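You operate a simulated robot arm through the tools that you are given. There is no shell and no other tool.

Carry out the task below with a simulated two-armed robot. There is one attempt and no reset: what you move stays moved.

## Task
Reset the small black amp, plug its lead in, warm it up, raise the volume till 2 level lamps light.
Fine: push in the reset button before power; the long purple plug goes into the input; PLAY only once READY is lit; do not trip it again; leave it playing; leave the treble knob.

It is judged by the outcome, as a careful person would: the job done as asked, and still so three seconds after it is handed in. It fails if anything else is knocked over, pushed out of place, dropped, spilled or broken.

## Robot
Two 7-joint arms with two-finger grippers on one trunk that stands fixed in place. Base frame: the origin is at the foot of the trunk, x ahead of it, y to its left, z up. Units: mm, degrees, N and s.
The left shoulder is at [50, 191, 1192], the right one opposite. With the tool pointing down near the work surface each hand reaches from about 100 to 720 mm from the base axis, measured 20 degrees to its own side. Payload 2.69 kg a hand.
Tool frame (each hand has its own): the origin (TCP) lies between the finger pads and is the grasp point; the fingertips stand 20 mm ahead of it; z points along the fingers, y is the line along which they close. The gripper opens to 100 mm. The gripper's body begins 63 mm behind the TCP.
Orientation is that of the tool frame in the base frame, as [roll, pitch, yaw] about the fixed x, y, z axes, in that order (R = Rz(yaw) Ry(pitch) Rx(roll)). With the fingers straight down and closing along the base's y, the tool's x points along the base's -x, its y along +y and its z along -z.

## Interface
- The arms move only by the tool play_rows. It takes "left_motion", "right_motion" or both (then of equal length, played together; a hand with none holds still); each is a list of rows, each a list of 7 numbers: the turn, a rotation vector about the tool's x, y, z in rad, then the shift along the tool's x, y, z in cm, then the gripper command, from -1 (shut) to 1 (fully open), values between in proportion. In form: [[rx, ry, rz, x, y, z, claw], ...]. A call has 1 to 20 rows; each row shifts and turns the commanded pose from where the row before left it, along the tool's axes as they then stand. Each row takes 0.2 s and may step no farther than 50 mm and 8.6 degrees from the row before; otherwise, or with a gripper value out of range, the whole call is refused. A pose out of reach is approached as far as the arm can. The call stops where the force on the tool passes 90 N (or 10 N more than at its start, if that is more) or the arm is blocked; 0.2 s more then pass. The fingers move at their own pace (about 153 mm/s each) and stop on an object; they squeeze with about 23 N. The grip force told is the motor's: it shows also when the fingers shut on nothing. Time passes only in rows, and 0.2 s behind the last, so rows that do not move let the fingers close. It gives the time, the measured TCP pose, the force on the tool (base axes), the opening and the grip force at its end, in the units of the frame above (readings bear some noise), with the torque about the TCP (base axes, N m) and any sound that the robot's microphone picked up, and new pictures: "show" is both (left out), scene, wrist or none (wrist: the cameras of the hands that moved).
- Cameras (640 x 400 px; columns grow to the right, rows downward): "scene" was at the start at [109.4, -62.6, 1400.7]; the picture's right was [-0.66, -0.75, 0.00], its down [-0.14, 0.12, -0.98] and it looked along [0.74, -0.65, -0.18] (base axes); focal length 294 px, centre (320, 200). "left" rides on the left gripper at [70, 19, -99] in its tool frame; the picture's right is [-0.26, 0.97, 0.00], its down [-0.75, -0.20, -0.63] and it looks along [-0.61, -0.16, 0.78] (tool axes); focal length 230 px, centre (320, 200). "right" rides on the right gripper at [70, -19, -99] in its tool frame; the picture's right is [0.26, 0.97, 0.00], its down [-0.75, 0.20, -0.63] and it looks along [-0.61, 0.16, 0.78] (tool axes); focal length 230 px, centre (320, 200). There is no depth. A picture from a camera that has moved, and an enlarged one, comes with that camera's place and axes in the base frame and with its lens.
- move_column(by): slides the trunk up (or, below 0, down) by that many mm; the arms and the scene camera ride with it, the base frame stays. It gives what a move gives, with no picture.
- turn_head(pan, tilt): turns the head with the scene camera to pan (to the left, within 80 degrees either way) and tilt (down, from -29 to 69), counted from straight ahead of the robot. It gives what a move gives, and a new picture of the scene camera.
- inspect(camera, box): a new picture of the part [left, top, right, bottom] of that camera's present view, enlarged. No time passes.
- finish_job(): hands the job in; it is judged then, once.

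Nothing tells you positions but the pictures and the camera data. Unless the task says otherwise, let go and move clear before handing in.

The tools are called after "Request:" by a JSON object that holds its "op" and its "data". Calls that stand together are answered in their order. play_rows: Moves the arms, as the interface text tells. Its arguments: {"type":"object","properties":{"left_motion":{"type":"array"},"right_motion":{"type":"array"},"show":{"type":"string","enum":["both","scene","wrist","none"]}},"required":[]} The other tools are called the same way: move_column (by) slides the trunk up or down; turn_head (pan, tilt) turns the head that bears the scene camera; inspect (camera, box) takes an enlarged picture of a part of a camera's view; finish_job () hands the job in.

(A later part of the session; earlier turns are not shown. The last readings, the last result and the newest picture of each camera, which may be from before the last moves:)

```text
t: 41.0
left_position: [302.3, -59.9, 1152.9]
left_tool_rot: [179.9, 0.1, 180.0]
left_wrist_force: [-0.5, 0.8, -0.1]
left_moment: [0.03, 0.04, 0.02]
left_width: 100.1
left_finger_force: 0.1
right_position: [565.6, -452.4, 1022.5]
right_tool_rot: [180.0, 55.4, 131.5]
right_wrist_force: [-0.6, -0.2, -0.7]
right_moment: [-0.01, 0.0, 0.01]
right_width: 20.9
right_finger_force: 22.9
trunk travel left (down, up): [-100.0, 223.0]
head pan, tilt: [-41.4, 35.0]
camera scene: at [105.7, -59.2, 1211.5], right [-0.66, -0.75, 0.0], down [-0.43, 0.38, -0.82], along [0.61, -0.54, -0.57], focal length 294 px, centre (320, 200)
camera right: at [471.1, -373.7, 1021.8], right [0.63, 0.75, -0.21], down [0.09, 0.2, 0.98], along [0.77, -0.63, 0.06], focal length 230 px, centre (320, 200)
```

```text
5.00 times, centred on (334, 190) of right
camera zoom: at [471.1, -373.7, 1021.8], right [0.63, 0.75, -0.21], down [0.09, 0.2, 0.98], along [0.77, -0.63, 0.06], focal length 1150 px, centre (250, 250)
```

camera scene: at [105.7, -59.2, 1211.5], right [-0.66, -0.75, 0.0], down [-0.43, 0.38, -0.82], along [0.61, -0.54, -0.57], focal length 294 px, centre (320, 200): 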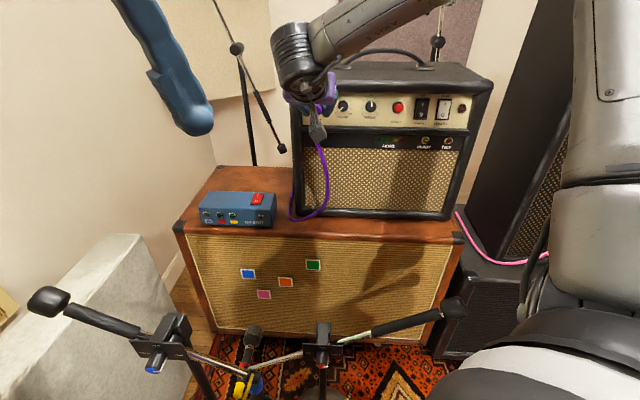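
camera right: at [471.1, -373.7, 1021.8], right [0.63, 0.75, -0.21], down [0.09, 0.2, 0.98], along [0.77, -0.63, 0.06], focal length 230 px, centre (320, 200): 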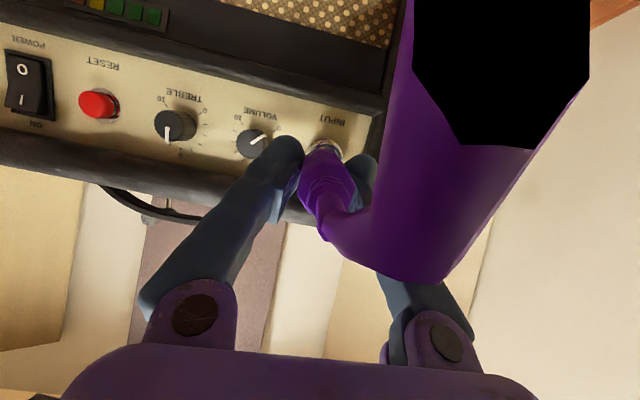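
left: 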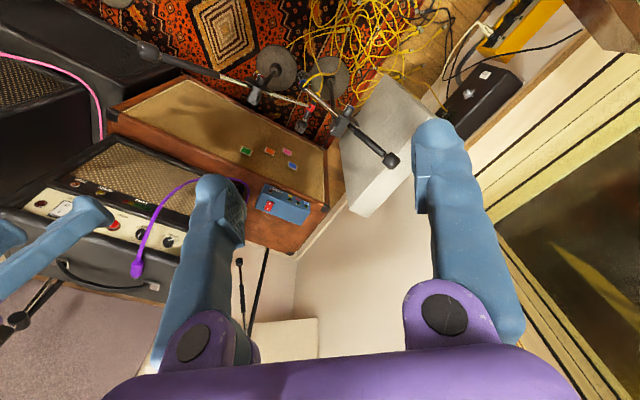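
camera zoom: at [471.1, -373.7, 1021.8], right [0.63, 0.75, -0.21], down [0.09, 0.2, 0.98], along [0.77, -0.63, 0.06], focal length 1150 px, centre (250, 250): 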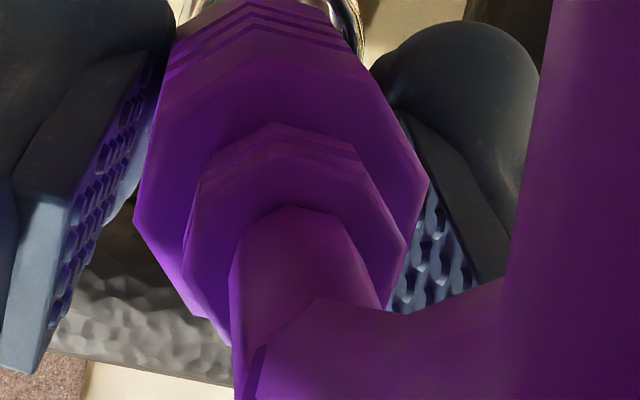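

The jack ring shows concentrically behind the plug, matching my prediction, with the tip about 18 mm short. I'll advance along the plug's axis to the hole's mouth with a 1.5 mm leftward trim.

Request:
{"op": "play_rows", "data": {"right_motion": [[0, 0, 0, -0.223, 0.114, 0.553, -1], [0, 0, 0, -0.223, 0.114, 0.553, -1], [0, 0, 0, -0.223, 0.114, 0.553, -1], [0, 0, 0, 0, 0, 0, -1]], "show": "wrist"}}

Request:
{"op": "inspect", "data": {"camera": "right", "box": [270, 90, 398, 170]}}

Request:
{"op": "inspect", "data": {"camera": "scene", "box": [270, 60, 366, 120]}}

```text
t: 42.0
left_position: [301.4, -59.7, 1152.9]
left_tool_rot: [180.0, 0.1, -179.9]
left_wrist_force: [0.1, 0.4, 0.1]
left_moment: [0.02, -0.02, 0.02]
left_width: 100.0
left_finger_force: 0.1
right_position: [579.2, -462.7, 1018.6]
right_tool_rot: [-179.9, 55.5, 131.5]
right_wrist_force: [0.1, -0.2, -0.7]
right_moment: [0.03, -0.01, -0.01]
right_width: 20.7
right_finger_force: 23.2
trunk travel left (down, up): [-100.0, 223.0]
head pan, tilt: [-41.4, 35.0]
camera right: at [484.7, -384.2, 1017.5], right [0.63, 0.75, -0.21], down [0.09, 0.2, 0.98], along [0.77, -0.63, 0.06], focal length 230 px, centre (320, 200)
```

right: 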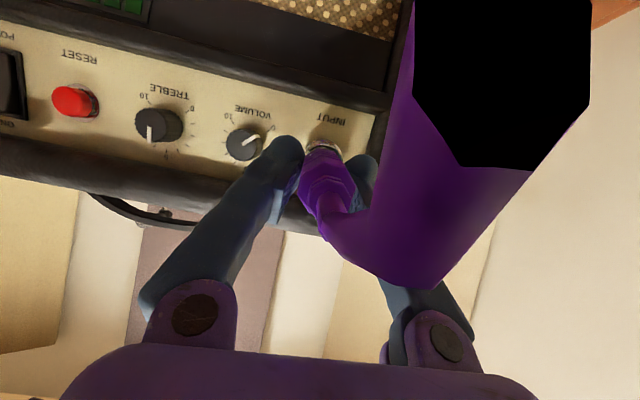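

```text
5.00 times, centred on (334, 130) of right
camera zoom: at [484.7, -384.2, 1017.5], right [0.63, 0.75, -0.21], down [0.09, 0.2, 0.98], along [0.77, -0.63, 0.06], focal length 1150 px, centre (250, 550)
```

zoom: 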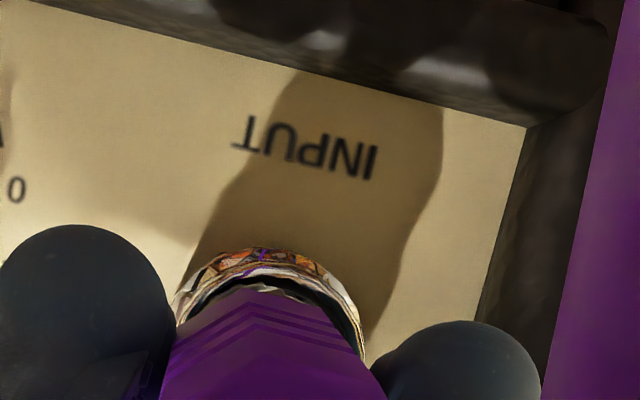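

```text
6.67 times, centred on (318, 90) of scene
camera zoom: at [105.7, -59.3, 1211.5], right [-0.66, -0.75, 0.0], down [-0.43, 0.38, -0.82], along [0.61, -0.54, -0.57], focal length 1957 px, centre (333, 933)
```

zoom: 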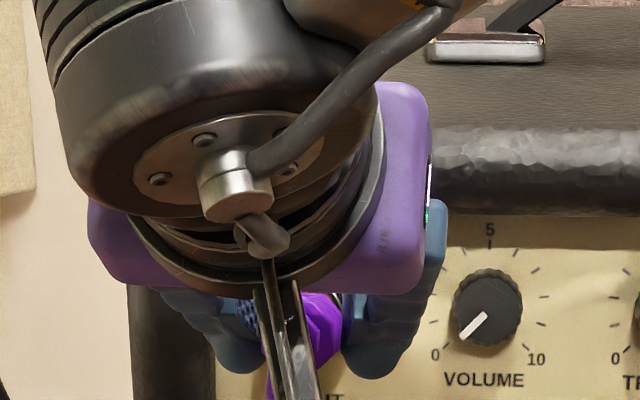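

Tip is at the hole's mouth with no contact force. I'll start inserting in small steps.

Request:
{"op": "play_rows", "data": {"right_motion": [[0, 0, 0, -0.149, 0.043, 0.368, -1], [0, 0, 0, -0.149, 0.043, 0.368, -1], [0, 0, 0, 0, 0, 0, -1]], "show": "none"}}

```text
t: 42.8
left_position: [302.7, -59.2, 1152.7]
left_tool_rot: [-180.0, 0.0, -179.9]
left_wrist_force: [-0.4, 0.7, -0.8]
left_moment: [0.02, -0.01, 0.03]
left_width: 100.3
left_finger_force: 0.1
right_position: [584.9, -468.8, 1017.4]
right_tool_rot: [-179.9, 55.4, 131.6]
right_wrist_force: [-0.5, 0.6, -0.8]
right_moment: [-0.02, 0.03, 0.02]
right_width: 20.5
right_finger_force: 22.4
trunk travel left (down, up): [-100.0, 223.0]
head pan, tilt: [-41.4, 35.0]
```

Request:
{"op": "play_rows", "data": {"right_motion": [[0, 0, 0, -0.149, 0.043, 0.368, -1], [0, 0, 0, -0.149, 0.043, 0.368, -1], [0, 0, 0, 0, 0, 0, -1]], "show": "wrist"}}

Request:
{"op": "inspect", "data": {"camera": "right", "box": [270, 90, 398, 170]}}

```text
t: 43.6
left_position: [301.0, -59.5, 1152.8]
left_tool_rot: [-179.8, 0.1, -180.0]
left_wrist_force: [-0.6, -0.4, 0.3]
left_moment: [-0.01, 0.02, 0.0]
left_width: 99.9
left_finger_force: 0.0
right_position: [589.6, -471.5, 1017.4]
right_tool_rot: [179.8, 55.5, 131.6]
right_wrist_force: [-7.6, 9.6, -0.1]
right_moment: [0.14, 0.1, 0.03]
right_width: 20.7
right_finger_force: 22.8
trunk travel left (down, up): [-100.0, 223.0]
head pan, tilt: [-41.4, 35.0]
camera right: at [495.4, -393.3, 1015.2], right [0.63, 0.75, -0.21], down [0.09, 0.2, 0.98], along [0.78, -0.63, 0.06], focal length 230 px, centre (320, 200)
```

right: 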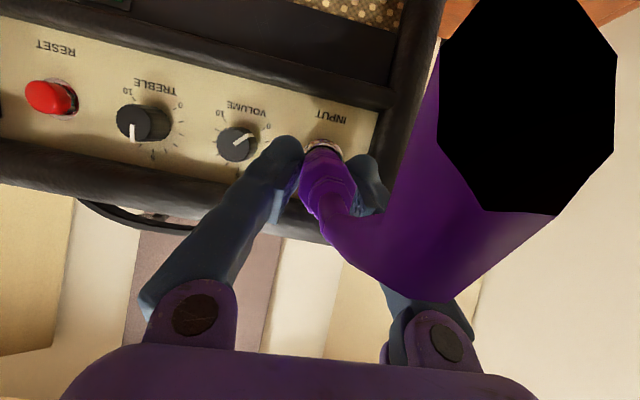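

```text
5.00 times, centred on (334, 130) of right
camera zoom: at [495.4, -393.3, 1015.2], right [0.63, 0.75, -0.21], down [0.09, 0.2, 0.98], along [0.78, -0.63, 0.06], focal length 1150 px, centre (250, 550)
```

zoom: 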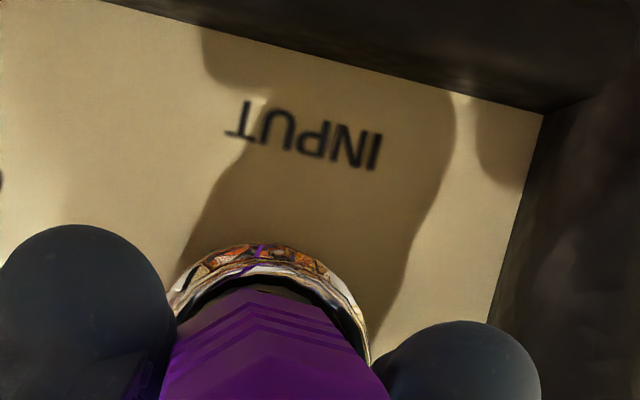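

The tip is about 13 mm inside and meets about 12 N, consistent with the jack's spring contact. I'll keep pushing in small steps.

Request:
{"op": "play_rows", "data": {"right_motion": [[0, 0, 0, -0.149, 0.043, 0.368, -1], [0, 0, 0, 0, 0, 0, -1]], "show": "none"}}

```text
t: 44.2
left_position: [301.3, -57.0, 1154.7]
left_tool_rot: [-179.8, 0.1, -180.0]
left_wrist_force: [-0.1, 0.1, -0.5]
left_moment: [0.0, 0.01, -0.01]
left_width: 100.2
left_finger_force: 0.0
right_position: [593.2, -472.5, 1017.7]
right_tool_rot: [179.8, 55.5, 131.7]
right_wrist_force: [-16.7, 27.1, 0.3]
right_moment: [0.44, 0.28, 0.01]
right_width: 20.5
right_finger_force: 23.3
trunk travel left (down, up): [-100.0, 223.0]
head pan, tilt: [-41.4, 35.0]
```

Request:
{"op": "inspect", "data": {"camera": "right", "box": [270, 90, 398, 170]}}

Request:
{"op": "inspect", "data": {"camera": "right", "box": [270, 150, 398, 230]}}

Request:
{"op": "inspect", "data": {"camera": "scene", "box": [280, 60, 376, 120]}}

```text
5.00 times, centred on (334, 130) of right
camera zoom: at [497.9, -393.4, 1015.3], right [0.62, 0.75, -0.21], down [0.09, 0.2, 0.98], along [0.78, -0.63, 0.06], focal length 1150 px, centre (250, 550)
```

zoom: 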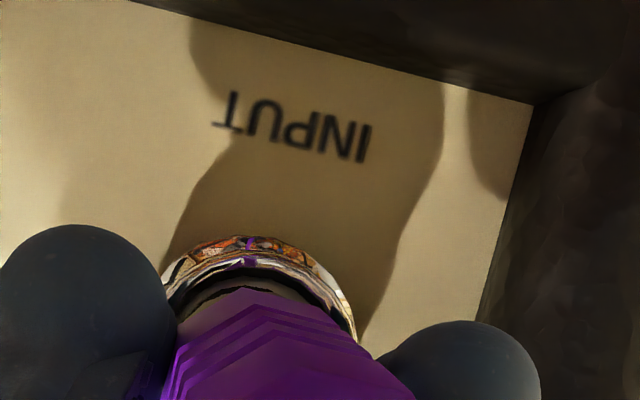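

```text
5.00 times, centred on (334, 190) of right
camera zoom: at [497.9, -393.4, 1015.3], right [0.62, 0.75, -0.21], down [0.09, 0.2, 0.98], along [0.78, -0.63, 0.06], focal length 1150 px, centre (250, 250)
```

zoom: 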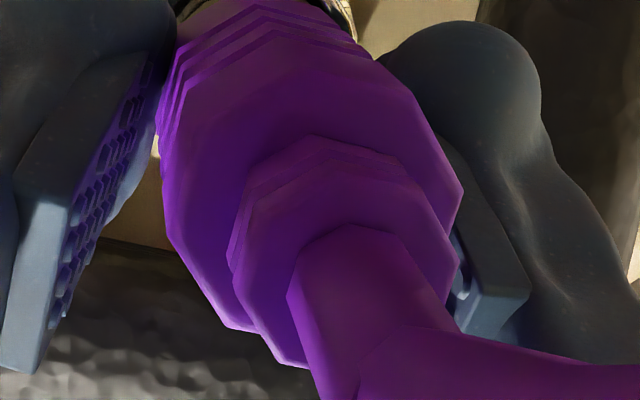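

```text
6.67 times, centred on (328, 90) of scene
camera zoom: at [103.9, -56.5, 1211.8], right [-0.66, -0.75, 0.0], down [-0.43, 0.38, -0.82], along [0.62, -0.54, -0.57], focal length 1957 px, centre (267, 933)
```

zoom: 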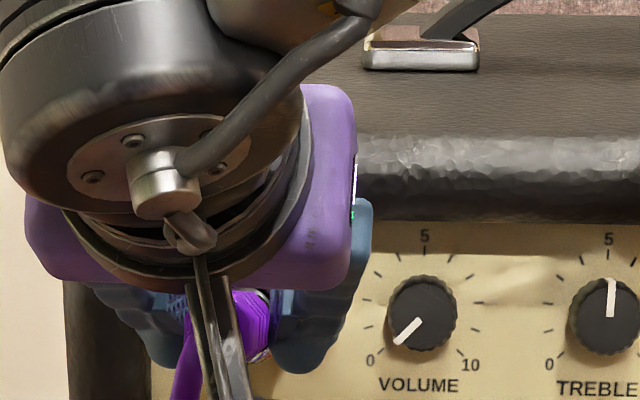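

The plug is part-way in and being steered by the jack with a sideways load, so I'll ease the hand a little left and up and yaw slightly to relieve it before pushing on.

Request:
{"op": "play_rows", "data": {"right_motion": [[0.02, 0, 0.014, -0.193, 0.199, -0.161, -1], [0, 0, 0, 0, 0, 0, -1]], "show": "none"}}

```text
t: 44.8
left_position: [303.4, -60.1, 1151.1]
left_tool_rot: [-180.0, -0.1, -180.0]
left_wrist_force: [-0.4, 0.7, -0.6]
left_moment: [-0.01, -0.01, 0.0]
left_width: 99.8
left_finger_force: 0.1
right_position: [595.3, -474.8, 1016.4]
right_tool_rot: [-179.9, 55.6, 130.2]
right_wrist_force: [6.3, 8.4, -4.0]
right_moment: [0.24, -0.04, 0.35]
right_width: 20.4
right_finger_force: 22.8
trunk travel left (down, up): [-100.0, 223.0]
head pan, tilt: [-41.4, 35.0]
```

The jam released: forward force is gone and it slid in another 3 mm. I'll trim left a bit more and slightly down, then continue.

Request:
{"op": "play_rows", "data": {"right_motion": [[0, 0, 0, 0.092, 0.149, 0.043, -1], [0, 0, 0, -0.112, 0.032, 0.276, -1], [0, 0, 0, 0, 0, 0, -1]], "show": "none"}}

```text
t: 45.6
left_position: [302.4, -59.9, 1153.3]
left_tool_rot: [180.0, 0.0, -180.0]
left_wrist_force: [0.6, 0.4, 0.5]
left_moment: [-0.02, 0.0, -0.03]
left_width: 99.9
left_finger_force: 0.1
right_position: [598.5, -476.8, 1015.3]
right_tool_rot: [-179.9, 55.5, 130.1]
right_wrist_force: [1.4, 0.1, 1.2]
right_moment: [-0.03, -0.05, 0.05]
right_width: 20.7
right_finger_force: 22.9
trunk travel left (down, up): [-100.0, 223.0]
head pan, tilt: [-41.4, 35.0]
```

Forces are near zero now and the plug is sliding in. Continuing in 4 mm steps.

Request:
{"op": "play_rows", "data": {"right_motion": [[0, 0, 0, -0.149, 0.043, 0.368, -1], [0, 0, 0, 0, 0, 0, -1]], "show": "none"}}

Request:
{"op": "play_rows", "data": {"right_motion": [[0, 0, 0, -0.149, 0.043, 0.368, -1], [0, 0, 0, 0, 0, 0, -1]], "show": "wrist"}}

Request:
{"op": "inspect", "data": {"camera": "right", "box": [270, 90, 398, 170]}}

```text
t: 46.2
left_position: [301.3, -59.7, 1152.4]
left_tool_rot: [180.0, 0.0, -180.0]
left_wrist_force: [0.4, 0.4, -0.6]
left_moment: [0.0, 0.01, 0.05]
left_width: 99.9
left_finger_force: 0.1
right_position: [601.4, -478.5, 1014.0]
right_tool_rot: [179.8, 55.4, 130.1]
right_wrist_force: [-1.4, 1.3, 2.1]
right_moment: [-0.03, -0.02, -0.01]
right_width: 20.5
right_finger_force: 23.2
trunk travel left (down, up): [-100.0, 223.0]
head pan, tilt: [-41.4, 35.0]
```

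```text
t: 46.8
left_position: [299.8, -59.2, 1153.0]
left_tool_rot: [-179.9, 0.3, 180.0]
left_wrist_force: [-0.2, 0.7, 0.3]
left_moment: [0.01, -0.02, 0.05]
left_width: 100.2
left_finger_force: 0.1
right_position: [600.6, -479.2, 1013.3]
right_tool_rot: [-180.0, 55.4, 130.2]
right_wrist_force: [-22.7, 15.0, 0.0]
right_moment: [0.24, 0.25, -0.13]
right_width: 20.8
right_finger_force: 23.0
trunk travel left (down, up): [-100.0, 223.0]
head pan, tilt: [-41.4, 35.0]
camera right: at [508.5, -397.6, 1013.2], right [0.64, 0.74, -0.21], down [0.09, 0.2, 0.98], along [0.76, -0.65, 0.06], focal length 230 px, centre (320, 200)
```

right: 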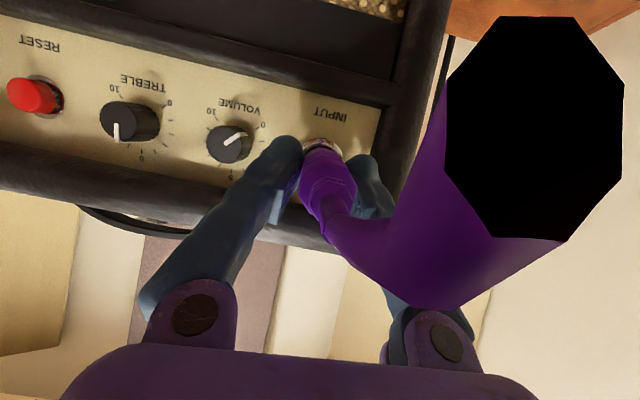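

```text
5.00 times, centred on (334, 130) of right
camera zoom: at [508.5, -397.6, 1013.2], right [0.64, 0.74, -0.21], down [0.09, 0.2, 0.98], along [0.76, -0.65, 0.06], focal length 1150 px, centre (250, 550)
```

zoom: 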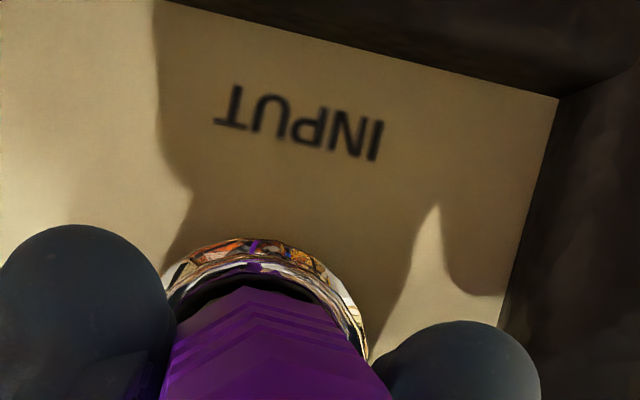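

Hard stop at N 767 with 27 N straight back, which is where the plug body should meet the jack face. One slightly firmer push to be sure it's seated.

Request:
{"op": "play_rows", "data": {"right_motion": [[0, 0, 0, -0.1, 0.03, 0.25, -1], [0, 0, 0, 0, 0, 0, -1]], "show": "none"}}

Request:
{"op": "inspect", "data": {"camera": "right", "box": [270, 110, 398, 190]}}

Request:
{"op": "inspect", "data": {"camera": "scene", "box": [290, 70, 370, 120]}}

```text
t: 47.4
left_position: [299.0, -57.9, 1154.9]
left_tool_rot: [-179.9, 0.2, -179.9]
left_wrist_force: [0.2, -0.6, 0.7]
left_moment: [0.01, 0.01, 0.0]
left_width: 99.5
left_finger_force: 0.1
right_position: [603.0, -480.7, 1014.1]
right_tool_rot: [-180.0, 55.5, 130.2]
right_wrist_force: [-28.0, 21.0, -0.2]
right_moment: [0.23, 0.32, -0.09]
right_width: 20.8
right_finger_force: 22.6
trunk travel left (down, up): [-100.0, 223.0]
head pan, tilt: [-41.4, 35.0]
```

```text
5.00 times, centred on (334, 150) of right
camera zoom: at [510.1, -399.1, 1013.1], right [0.64, 0.74, -0.21], down [0.09, 0.2, 0.98], along [0.76, -0.65, 0.06], focal length 1150 px, centre (250, 450)
```

zoom: 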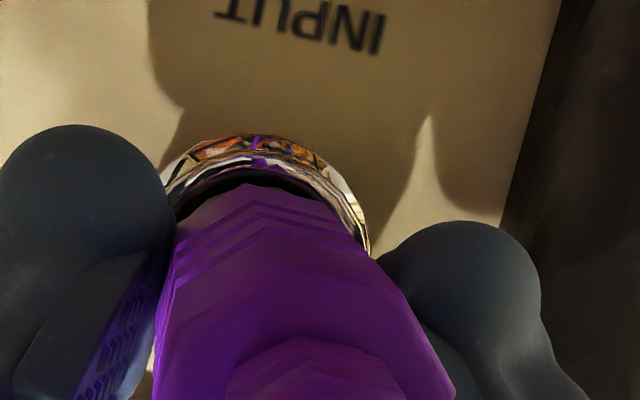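

```text
8.00 times, centred on (330, 95) of scene
camera zoom: at [102.7, -57.0, 1212.0], right [-0.66, -0.75, 0.0], down [-0.43, 0.38, -0.82], along [0.62, -0.54, -0.57], focal length 2349 px, centre (240, 1040)
```

zoom: 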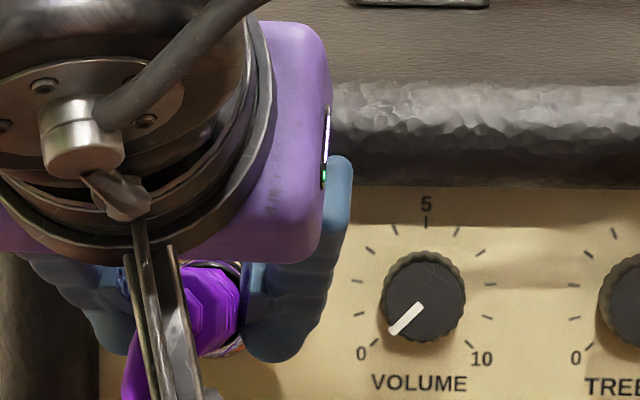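

It reads seated (35 N, no further give). I'll ease off the push, open the fingers modestly, and withdraw along the tool axis to see whether it stays.

Request:
{"op": "play_rows", "data": {"right_motion": [[0, 0, 0, 0.112, 0, -0.276, -1], [0, 0, 0, 0, 0, 0, -0.1], [0, 0, 0, 0, 0, 0, -0.1], [0, 0, 0, 0, 0, -1.0, -0.1], [0, 0, 0, 0, 0, -2.0, -0.1], [0, 0, 0, 0, 0, -2.5, -0.1], [0, 0, 0, 0, 0, -2.5, -0.1]], "show": "both"}}

Request:
{"op": "inspect", "data": {"camera": "right", "box": [240, 60, 432, 180]}}

Request:
{"op": "inspect", "data": {"camera": "scene", "box": [280, 60, 408, 140]}}

```text
t: 49.0
left_position: [301.4, -60.3, 1152.7]
left_tool_rot: [-179.9, 0.0, 180.0]
left_wrist_force: [0.4, 1.3, -0.4]
left_moment: [-0.02, 0.01, -0.02]
left_width: 100.1
left_finger_force: 0.0
right_position: [560.1, -431.7, 1059.6]
right_tool_rot: [180.0, 55.5, 130.3]
right_wrist_force: [0.3, -0.1, -0.4]
right_moment: [-0.01, -0.02, 0.0]
right_width: 44.9
right_finger_force: 0.1
trunk travel left (down, up): [-100.0, 223.0]
head pan, tilt: [-41.4, 35.0]
camera scene: at [105.4, -59.1, 1211.5], right [-0.66, -0.75, 0.0], down [-0.43, 0.38, -0.82], along [0.61, -0.54, -0.57], focal length 294 px, centre (320, 200)
camera right: at [468.1, -349.6, 1058.1], right [0.64, 0.73, -0.21], down [0.09, 0.2, 0.98], along [0.76, -0.65, 0.06], focal length 230 px, centre (320, 200)
```

scene: 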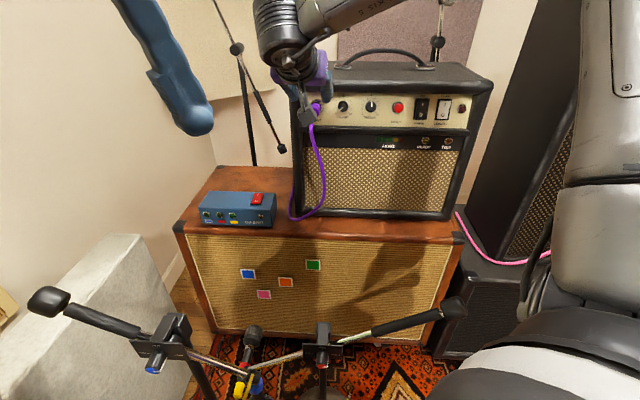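
right: 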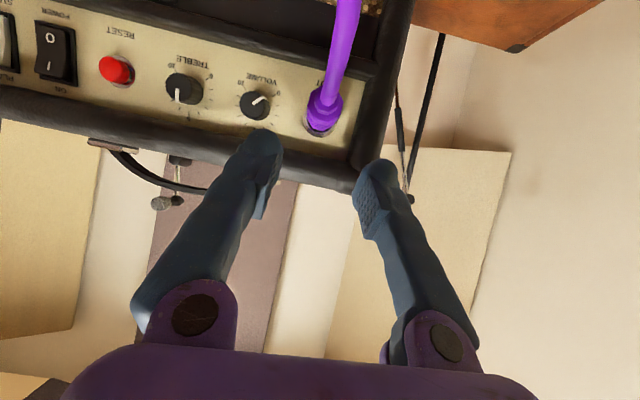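

```text
3.33 times, centred on (336, 120) of right
camera zoom: at [468.1, -349.6, 1058.1], right [0.64, 0.73, -0.21], down [0.09, 0.2, 0.98], along [0.76, -0.65, 0.06], focal length 767 px, centre (267, 467)
```

zoom: 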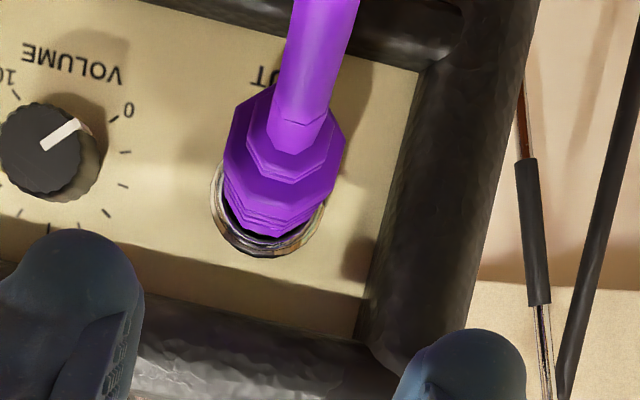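

```text
5.00 times, centred on (344, 100) of scene
camera zoom: at [105.4, -59.1, 1211.5], right [-0.66, -0.75, 0.0], down [-0.43, 0.38, -0.82], along [0.61, -0.54, -0.57], focal length 1468 px, centre (200, 700)
```

zoom: 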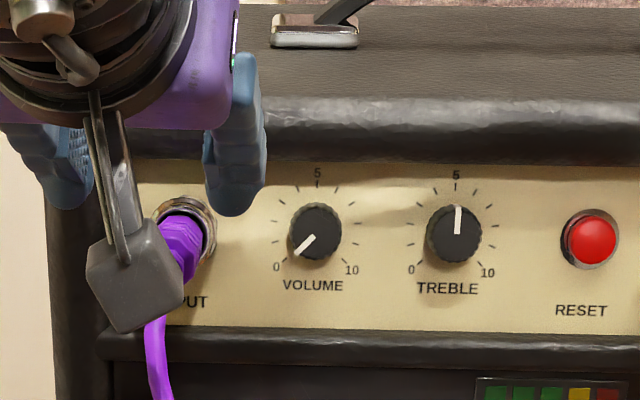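

The plug sits squarely in the input and stays there on its own. Next I'll move over to the right, fingers shut, re-level to 61°, and line up in front of the POWER rocker's top ("I"/ON) half.

Request:
{"op": "play_rows", "data": {"right_motion": [[0, 0, 0, 0, 0, -1.5, -0.1], [-0.1105, 0, -0.0759, 0, 0, 0, -0.5], [0, -0.105, 0, 0, 0, 0, -1], [0, 0, 0, 0, -4.25, 0, -1], [0, 0, 0, 0, -4.25, 0, -1], [0, 0, 0, 0, -4.25, 0, -1], [0, 0, 0, 0, -4.25, 0, -1], [0, 0, 0, 0, -4.25, 0, -1], [0, 0, 0, 0, -4.25, 0, -1], [0, 0, 0, 0, 0, 0, -1]], "show": "both"}}

Request:
{"op": "inspect", "data": {"camera": "right", "box": [220, 60, 412, 180]}}

Request:
{"op": "inspect", "data": {"camera": "scene", "box": [290, 80, 354, 120]}}

```text
t: 51.2
left_position: [302.1, -60.7, 1153.5]
left_tool_rot: [-180.0, 0.0, 180.0]
left_wrist_force: [0.2, -0.8, -0.3]
left_moment: [0.0, 0.02, 0.01]
left_width: 100.0
left_finger_force: 0.1
right_position: [382.0, -610.2, 1067.4]
right_tool_rot: [-180.0, 61.6, 137.8]
right_wrist_force: [-0.8, 0.6, 0.1]
right_moment: [0.02, 0.0, -0.01]
right_width: 0.0
right_finger_force: 23.4
trunk travel left (down, up): [-100.0, 223.0]
head pan, tilt: [-41.4, 35.0]
camera scene: at [105.7, -59.3, 1211.5], right [-0.66, -0.75, 0.0], down [-0.43, 0.38, -0.82], along [0.61, -0.54, -0.57], focal length 294 px, centre (320, 200)
camera right: at [280.0, -542.6, 1053.0], right [0.56, 0.8, -0.23], down [-0.01, 0.28, 0.96], along [0.83, -0.53, 0.16], focal length 230 px, centre (320, 200)
```

scene: 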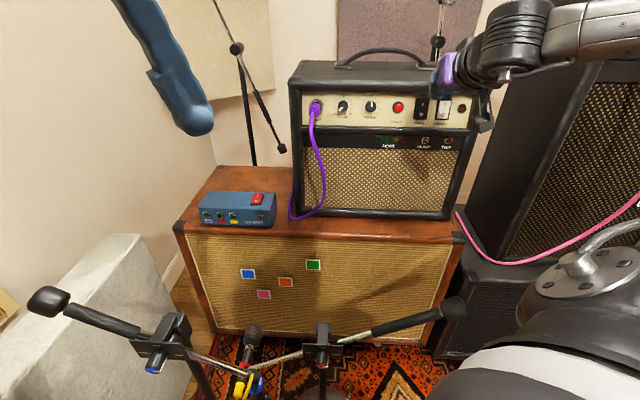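
right: 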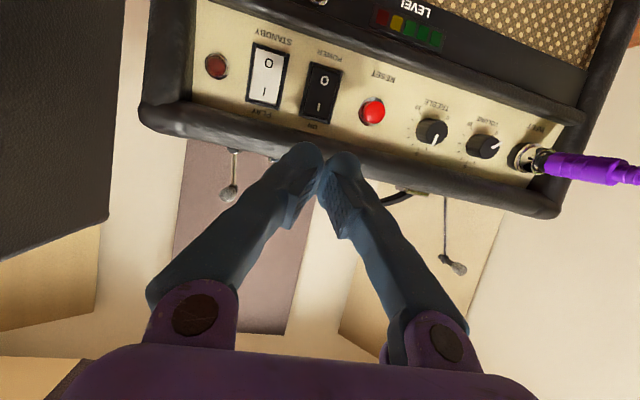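

```text
3.33 times, centred on (316, 120) of right
camera zoom: at [280.0, -542.6, 1053.0], right [0.56, 0.8, -0.23], down [-0.01, 0.28, 0.96], along [0.83, -0.53, 0.16], focal length 767 px, centre (333, 467)
```

zoom: 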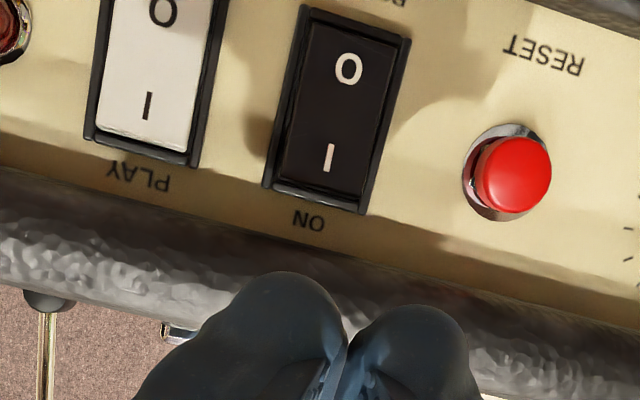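

```text
10.00 times, centred on (322, 100) of scene
camera zoom: at [105.7, -59.3, 1211.5], right [-0.66, -0.75, 0.0], down [-0.43, 0.38, -0.82], along [0.61, -0.54, -0.57], focal length 2936 px, centre (300, 1200)
```

zoom: 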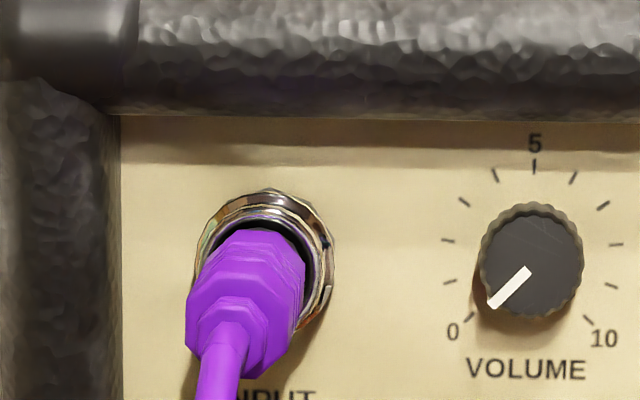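

Request:
{"op": "inspect", "data": {"camera": "right", "box": [480, 110, 640, 210]}}

Request:
{"op": "inspect", "data": {"camera": "right", "box": [200, 30, 392, 150]}}

```text
4.00 times, centred on (560, 160) of right
camera zoom: at [280.0, -542.6, 1053.0], right [0.56, 0.8, -0.23], down [-0.01, 0.28, 0.96], along [0.83, -0.53, 0.16], focal length 920 px, centre (-640, 360)
```

zoom: 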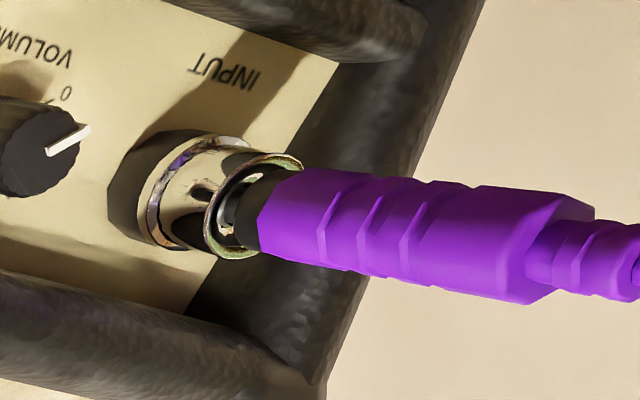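

```text
3.33 times, centred on (296, 90) of right
camera zoom: at [280.0, -542.6, 1053.0], right [0.56, 0.8, -0.23], down [-0.01, 0.28, 0.96], along [0.83, -0.53, 0.16], focal length 767 px, centre (400, 567)
```

zoom: 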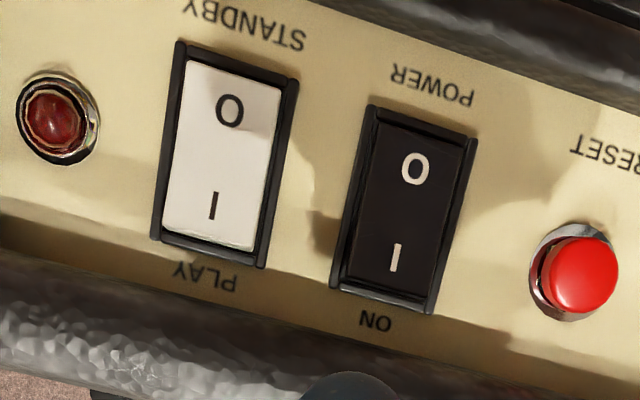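

The POWER and STANDBY rockers both look set to "O". Let me zoom fully on the plug's joint with the jack to be sure it's seated.

Request:
{"op": "inspect", "data": {"camera": "right", "box": [505, 138, 569, 178]}}

```text
10.00 times, centred on (537, 158) of right
camera zoom: at [280.0, -542.6, 1053.0], right [0.56, 0.8, -0.23], down [-0.01, 0.28, 0.96], along [0.83, -0.53, 0.16], focal length 2301 px, centre (-1850, 620)
```

zoom: 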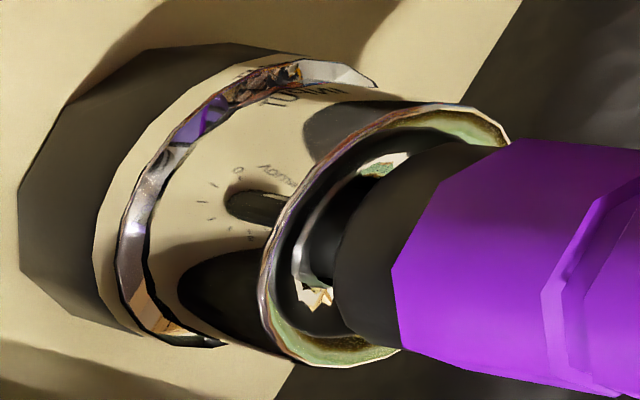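

The plug's black collar is inside the jack's cup, so it's seated. Now I'll line up on the POWER rocker's ON half at about Y −200, z 1008, stopping short of it.

Request:
{"op": "play_rows", "data": {"right_motion": [[0, 0, 0, 0.36, -0.07, 1.985, -1], [0, 0, 0, 0.36, -0.07, 1.985, -1], [0, 0, 0, 0.36, -0.07, 1.985, -1], [0, 0, 0, 0.35, -0.06, 1.985, -1], [0, 0, 0, 0, 0, 0, -1]], "show": "wrist"}}

Request:
{"op": "inspect", "data": {"camera": "right", "box": [224, 60, 416, 180]}}

```text
t: 52.4
left_position: [302.5, -60.2, 1152.8]
left_tool_rot: [179.9, 0.0, -180.0]
left_wrist_force: [0.4, -0.9, 0.4]
left_moment: [-0.03, 0.02, -0.03]
left_width: 100.1
left_finger_force: 0.1
right_position: [427.4, -655.0, 1016.8]
right_tool_rot: [179.9, 61.5, 137.8]
right_wrist_force: [-0.1, 0.3, 0.0]
right_moment: [-0.01, 0.01, 0.0]
right_width: 0.0
right_finger_force: 23.8
trunk travel left (down, up): [-100.0, 223.0]
head pan, tilt: [-41.4, 35.0]
camera right: at [325.6, -586.8, 1003.0], right [0.56, 0.8, -0.23], down [-0.01, 0.28, 0.96], along [0.83, -0.53, 0.16], focal length 230 px, centre (320, 200)
```

right: 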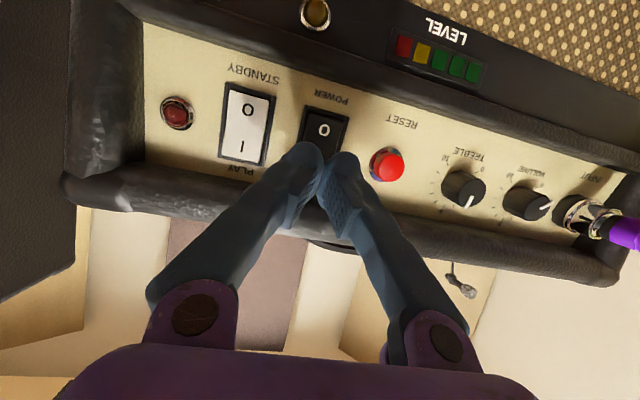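

```text
3.33 times, centred on (320, 120) of right
camera zoom: at [325.6, -586.8, 1003.0], right [0.56, 0.8, -0.23], down [-0.01, 0.28, 0.96], along [0.83, -0.53, 0.16], focal length 767 px, centre (320, 467)
```

zoom: 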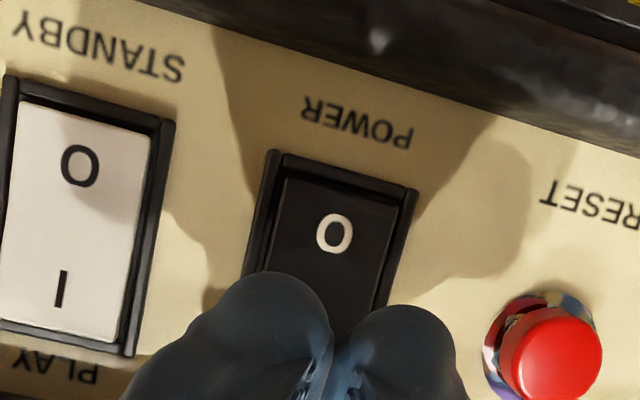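

The fingertips cover the ON half, centred. I'll push in along the panel normal in small steps.

Request:
{"op": "play_rows", "data": {"right_motion": [[0, 0, 0, -0.19, 0, 0.352, -1], [0, 0, 0, -0.19, 0, 0.352, -1], [0, 0, 0, -0.19, 0, 0.352, -1], [0, 0, 0, -0.19, 0, 0.352, -1], [0, 0, 0, 0, 0, 0, -1]], "show": "none"}}

Request:
{"op": "play_rows", "data": {"right_motion": [[0, 0, 0, -0.143, 0, 0.264, -1], [0, 0, 0, -0.143, 0, 0.264, -1], [0, 0, 0, 0, 0, 0, -1]], "show": "none"}}

```text
t: 53.6
left_position: [302.5, -61.2, 1152.4]
left_tool_rot: [-179.9, 0.1, 180.0]
left_wrist_force: [0.1, 0.9, 0.1]
left_moment: [0.01, 0.0, 0.0]
left_width: 100.0
left_finger_force: 0.0
right_position: [439.6, -666.0, 1015.9]
right_tool_rot: [179.9, 61.5, 137.8]
right_wrist_force: [0.1, 0.1, 0.1]
right_moment: [-0.03, -0.01, 0.0]
right_width: 0.1
right_finger_force: 23.0
trunk travel left (down, up): [-100.0, 223.0]
head pan, tilt: [-41.4, 35.0]
```

```text
t: 54.4
left_position: [302.8, -60.0, 1152.1]
left_tool_rot: [-179.9, 0.0, -179.9]
left_wrist_force: [-0.4, -0.9, -0.2]
left_moment: [-0.01, 0.01, 0.01]
left_width: 99.9
left_finger_force: 0.1
right_position: [443.5, -668.8, 1016.8]
right_tool_rot: [179.9, 61.5, 137.8]
right_wrist_force: [1.3, -0.4, -0.4]
right_moment: [0.03, 0.03, -0.02]
right_width: 0.0
right_finger_force: 22.8
trunk travel left (down, up): [-100.0, 223.0]
head pan, tilt: [-41.4, 35.0]
```

Request:
{"op": "play_rows", "data": {"right_motion": [[0, 0, 0, -0.143, 0, 0.264, -1], [0, 0, 0, 0, 0, 0, -1]], "show": "none"}}

Request:
{"op": "play_rows", "data": {"right_motion": [[0, 0, 0, -0.143, 0, 0.264, -1], [0, 0, 0, 0, 0, 0, -1]], "show": "none"}}

```text
t: 55.0
left_position: [302.5, -60.3, 1153.4]
left_tool_rot: [-180.0, 0.0, -179.9]
left_wrist_force: [0.1, 0.1, 1.0]
left_moment: [0.01, 0.01, 0.0]
left_width: 100.3
left_finger_force: 0.1
right_position: [445.8, -670.5, 1017.0]
right_tool_rot: [180.0, 61.6, 137.7]
right_wrist_force: [-0.8, 0.4, 0.6]
right_moment: [0.01, 0.0, -0.01]
right_width: 0.0
right_finger_force: 23.4
trunk travel left (down, up): [-100.0, 223.0]
head pan, tilt: [-41.4, 35.0]
```

```text
t: 55.6
left_position: [302.6, -59.9, 1152.5]
left_tool_rot: [-179.9, 0.1, 179.9]
left_wrist_force: [-0.3, -0.5, 0.2]
left_moment: [0.02, 0.01, 0.03]
left_width: 100.4
left_finger_force: 0.0
right_position: [448.3, -672.3, 1016.7]
right_tool_rot: [180.0, 61.5, 137.8]
right_wrist_force: [0.9, 0.0, -1.2]
right_moment: [0.03, -0.03, 0.0]
right_width: 0.0
right_finger_force: 22.8
trunk travel left (down, up): [-100.0, 223.0]
head pan, tilt: [-41.4, 35.0]
```

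Request:
{"op": "play_rows", "data": {"right_motion": [[0, 0, 0, -0.143, 0, 0.264, -1], [0, 0, 0, 0, 0, 0, -1]], "show": "none"}}

Request:
{"op": "play_rows", "data": {"right_motion": [[0, 0, 0, -0.143, 0, 0.264, -1], [0, 0, 0, 0, 0, 0, -1]], "show": "none"}}

```text
t: 56.2
left_position: [301.4, -59.1, 1153.3]
left_tool_rot: [-179.9, 0.1, -179.9]
left_wrist_force: [-0.1, -0.6, 0.0]
left_moment: [-0.03, 0.0, 0.05]
left_width: 100.1
left_finger_force: 0.1
right_position: [447.9, -674.1, 1015.4]
right_tool_rot: [179.9, 61.3, 137.7]
right_wrist_force: [-16.9, 14.8, -7.3]
right_moment: [-0.06, -0.22, -0.2]
right_width: 0.1
right_finger_force: 23.4
trunk travel left (down, up): [-100.0, 223.0]
head pan, tilt: [-41.4, 35.0]
```

```text
t: 56.8
left_position: [298.6, -58.1, 1153.8]
left_tool_rot: [-179.9, 0.2, -180.0]
left_wrist_force: [-0.4, -0.1, 0.2]
left_moment: [0.01, -0.02, -0.02]
left_width: 100.1
left_finger_force: 0.1
right_position: [448.3, -674.1, 1016.2]
right_tool_rot: [179.8, 61.2, 137.7]
right_wrist_force: [-42.0, 31.1, -16.5]
right_moment: [-0.33, -0.33, -0.79]
right_width: 0.0
right_finger_force: 29.4
trunk travel left (down, up): [-100.0, 223.0]
head pan, tilt: [-41.4, 35.0]
```

The sideways torque shows the finger touched the amp's top lip, not the rocker: I'm a little too high. Backing off and dropping about 10 mm before trying again.

Request:
{"op": "play_rows", "data": {"right_motion": [[0, 0, 0, 0.48, 0, -0.88, -1], [0, 0, 0, 0.48, 0, -0.88, -1], [0, 0, 0, 0.85, 0, 0.46, -1], [0, 0, 0, 0, 0, 0, -1]], "show": "both"}}

Request:
{"op": "inspect", "data": {"camera": "right", "box": [224, 60, 416, 180]}}

```text
t: 57.8
left_position: [301.8, -60.3, 1154.4]
left_tool_rot: [-180.0, 0.1, -180.0]
left_wrist_force: [0.1, -0.8, -0.3]
left_moment: [0.01, -0.01, -0.05]
left_width: 99.9
left_finger_force: 0.1
right_position: [437.9, -665.0, 1007.9]
right_tool_rot: [179.8, 61.6, 137.7]
right_wrist_force: [0.3, -0.8, 0.2]
right_moment: [0.01, 0.0, 0.04]
right_width: 0.0
right_finger_force: 29.5
trunk travel left (down, up): [-100.0, 223.0]
head pan, tilt: [-41.4, 35.0]
camera scene: at [105.6, -59.1, 1211.6], right [-0.66, -0.75, 0.0], down [-0.43, 0.38, -0.82], along [0.61, -0.54, -0.57], focal length 294 px, centre (320, 200)
camera right: at [335.3, -596.3, 993.5], right [0.56, 0.8, -0.23], down [-0.01, 0.28, 0.96], along [0.83, -0.53, 0.17], focal length 230 px, centre (320, 200)
```

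scene: 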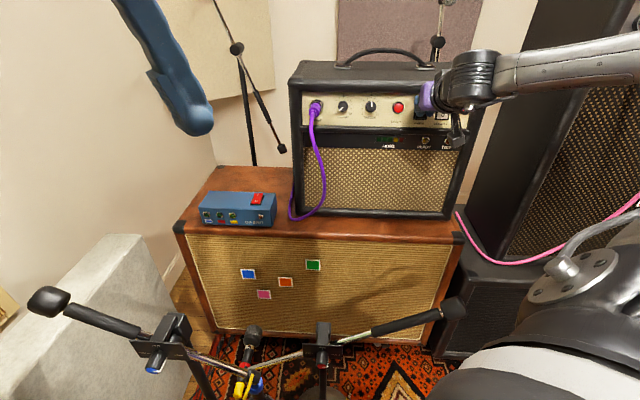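
right: 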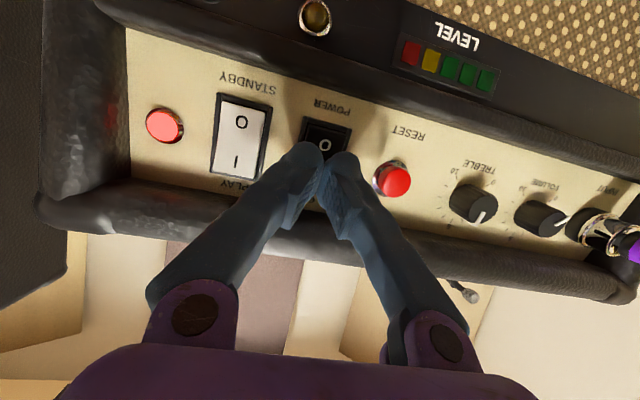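

```text
3.33 times, centred on (320, 120) of right
camera zoom: at [335.3, -596.3, 993.5], right [0.56, 0.8, -0.23], down [-0.01, 0.28, 0.96], along [0.83, -0.53, 0.17], focal length 767 px, centre (320, 467)
```

zoom: 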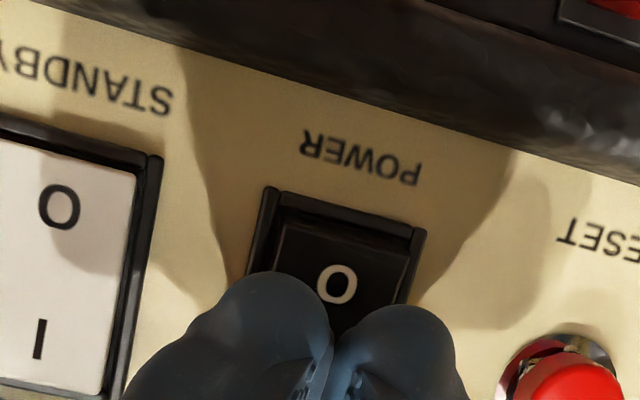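

The pilot lamp is lit and the rocker's O half now stands proud: power is on. I'll back away and watch the READY and TRIP lamps.

Request:
{"op": "play_rows", "data": {"right_motion": [[0, 0, 0, 1.4, 0, -2.6, -1], [0, 0, 0, 1.4, 0, -2.6, -1], [0, 0, 0, 0, 0, -2.5, -1], [0, 0, 0, 0, 0, -2.5, -1]], "show": "both"}}

Request:
{"op": "inspect", "data": {"camera": "right", "box": [120, 0, 504, 240]}}

Request:
{"op": "inspect", "data": {"camera": "scene", "box": [290, 80, 482, 200]}}

```text
t: 58.8
left_position: [301.2, -60.2, 1152.2]
left_tool_rot: [-180.0, 0.0, -180.0]
left_wrist_force: [-0.2, 0.4, -0.1]
left_moment: [0.02, 0.01, 0.01]
left_width: 100.1
left_finger_force: 0.1
right_position: [359.7, -595.0, 1031.2]
right_tool_rot: [179.9, 61.5, 137.7]
right_wrist_force: [-0.8, 0.5, 0.1]
right_moment: [0.01, -0.02, -0.01]
right_width: 0.0
right_finger_force: 29.2
trunk travel left (down, up): [-100.0, 223.0]
head pan, tilt: [-41.4, 35.0]
camera scene: at [105.4, -58.9, 1211.6], right [-0.66, -0.75, 0.0], down [-0.43, 0.38, -0.82], along [0.61, -0.54, -0.57], focal length 294 px, centre (320, 200)
camera right: at [258.1, -525.9, 1017.2], right [0.56, 0.8, -0.23], down [-0.01, 0.28, 0.96], along [0.83, -0.53, 0.16], focal length 230 px, centre (320, 200)
```

scene: 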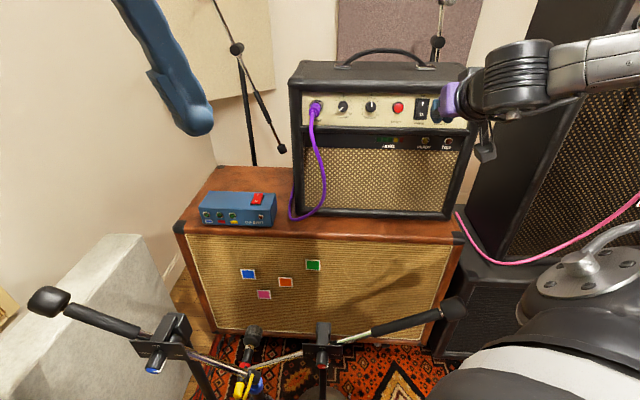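
right: 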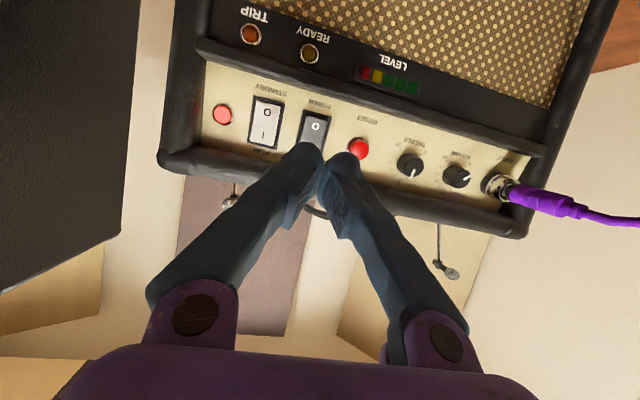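

```text
1.67 times, centred on (312, 120) of right
camera zoom: at [258.1, -525.9, 1017.2], right [0.56, 0.8, -0.23], down [-0.01, 0.28, 0.96], along [0.83, -0.53, 0.16], focal length 384 px, centre (333, 333)
```

zoom: 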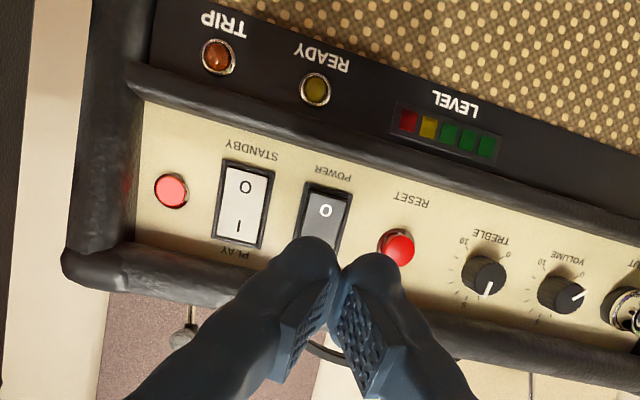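

```text
3.33 times, centred on (386, 140) of scene
camera zoom: at [105.4, -58.9, 1211.6], right [-0.66, -0.75, 0.0], down [-0.43, 0.38, -0.82], along [0.61, -0.54, -0.57], focal length 979 px, centre (100, 400)
```

zoom: 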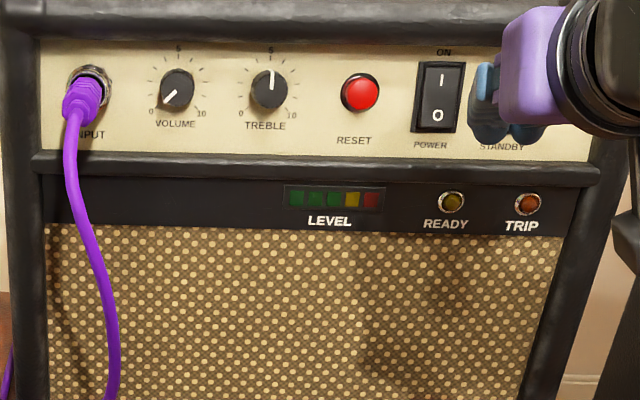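

Power is on, TRIP is dark, READY not lit yet. I'll shift over in line with STANDBY/PLAY, staying well clear, and wait for warm-up.

Request:
{"op": "play_rows", "data": {"right_motion": [[0, 0, 0, 0, -2.5, 0, -1], [0, 0, 0, 0, -2.4, 0, -1], [0, 0, 0, 0, 0, 0, -1], [0, 0, 0, 0, 0, 0, -1], [0, 0, 0, 0, 0, 0, -1], [0, 0, 0, 0, 0, 0, -1], [0, 0, 0, 0, 0, 0, -1], [0, 0, 0, 0, 0, 0, -1], [0, 0, 0, 0, 0, 0, -1], [0, 0, 0, 0, 0, 0, -1], [0, 0, 0, 0, 0, 0, -1], [0, 0, 0, 0, 0, 0, -1], [0, 0, 0, 0, 0, 0, -1], [0, 0, 0, 0, 0, 0, -1], [0, 0, 0, 0, 0, 0, -1]], "show": "wrist"}}

Request:
{"op": "inspect", "data": {"camera": "right", "box": [190, 0, 510, 200]}}

Request:
{"op": "inspect", "data": {"camera": "scene", "box": [290, 80, 482, 200]}}

```text
t: 62.0
left_position: [301.8, -59.8, 1152.7]
left_tool_rot: [180.0, -0.1, -179.9]
left_wrist_force: [0.7, 0.6, 0.7]
left_moment: [0.0, 0.03, 0.02]
left_width: 99.9
left_finger_force: 0.0
right_position: [329.1, -630.4, 1030.2]
right_tool_rot: [179.9, 61.5, 137.8]
right_wrist_force: [0.0, -0.2, 0.9]
right_moment: [-0.04, 0.01, 0.0]
right_width: 0.3
right_finger_force: 30.1
trunk travel left (down, up): [-100.0, 223.0]
head pan, tilt: [-41.4, 35.0]
camera right: at [226.4, -562.2, 1016.8], right [0.56, 0.8, -0.23], down [-0.01, 0.28, 0.96], along [0.83, -0.53, 0.16], focal length 230 px, centre (320, 200)
```

right: 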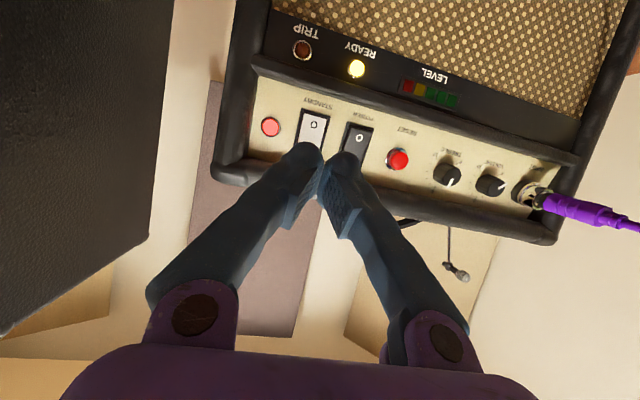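

```text
2.00 times, centred on (350, 100) of right
camera zoom: at [226.4, -562.2, 1016.8], right [0.56, 0.8, -0.23], down [-0.01, 0.28, 0.96], along [0.83, -0.53, 0.16], focal length 460 px, centre (260, 400)
```

zoom: 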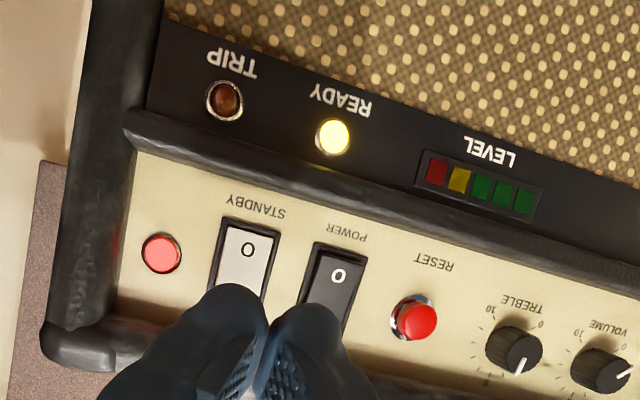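

```text
3.33 times, centred on (386, 140) of scene
camera zoom: at [105.7, -59.2, 1211.5], right [-0.66, -0.75, 0.0], down [-0.43, 0.38, -0.82], along [0.61, -0.54, -0.57], focal length 979 px, centre (100, 400)
```

zoom: 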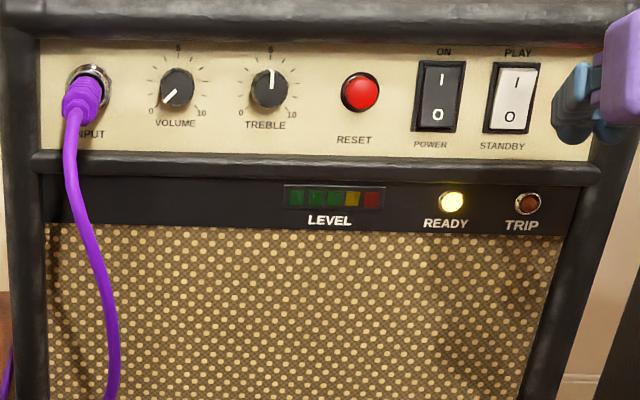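

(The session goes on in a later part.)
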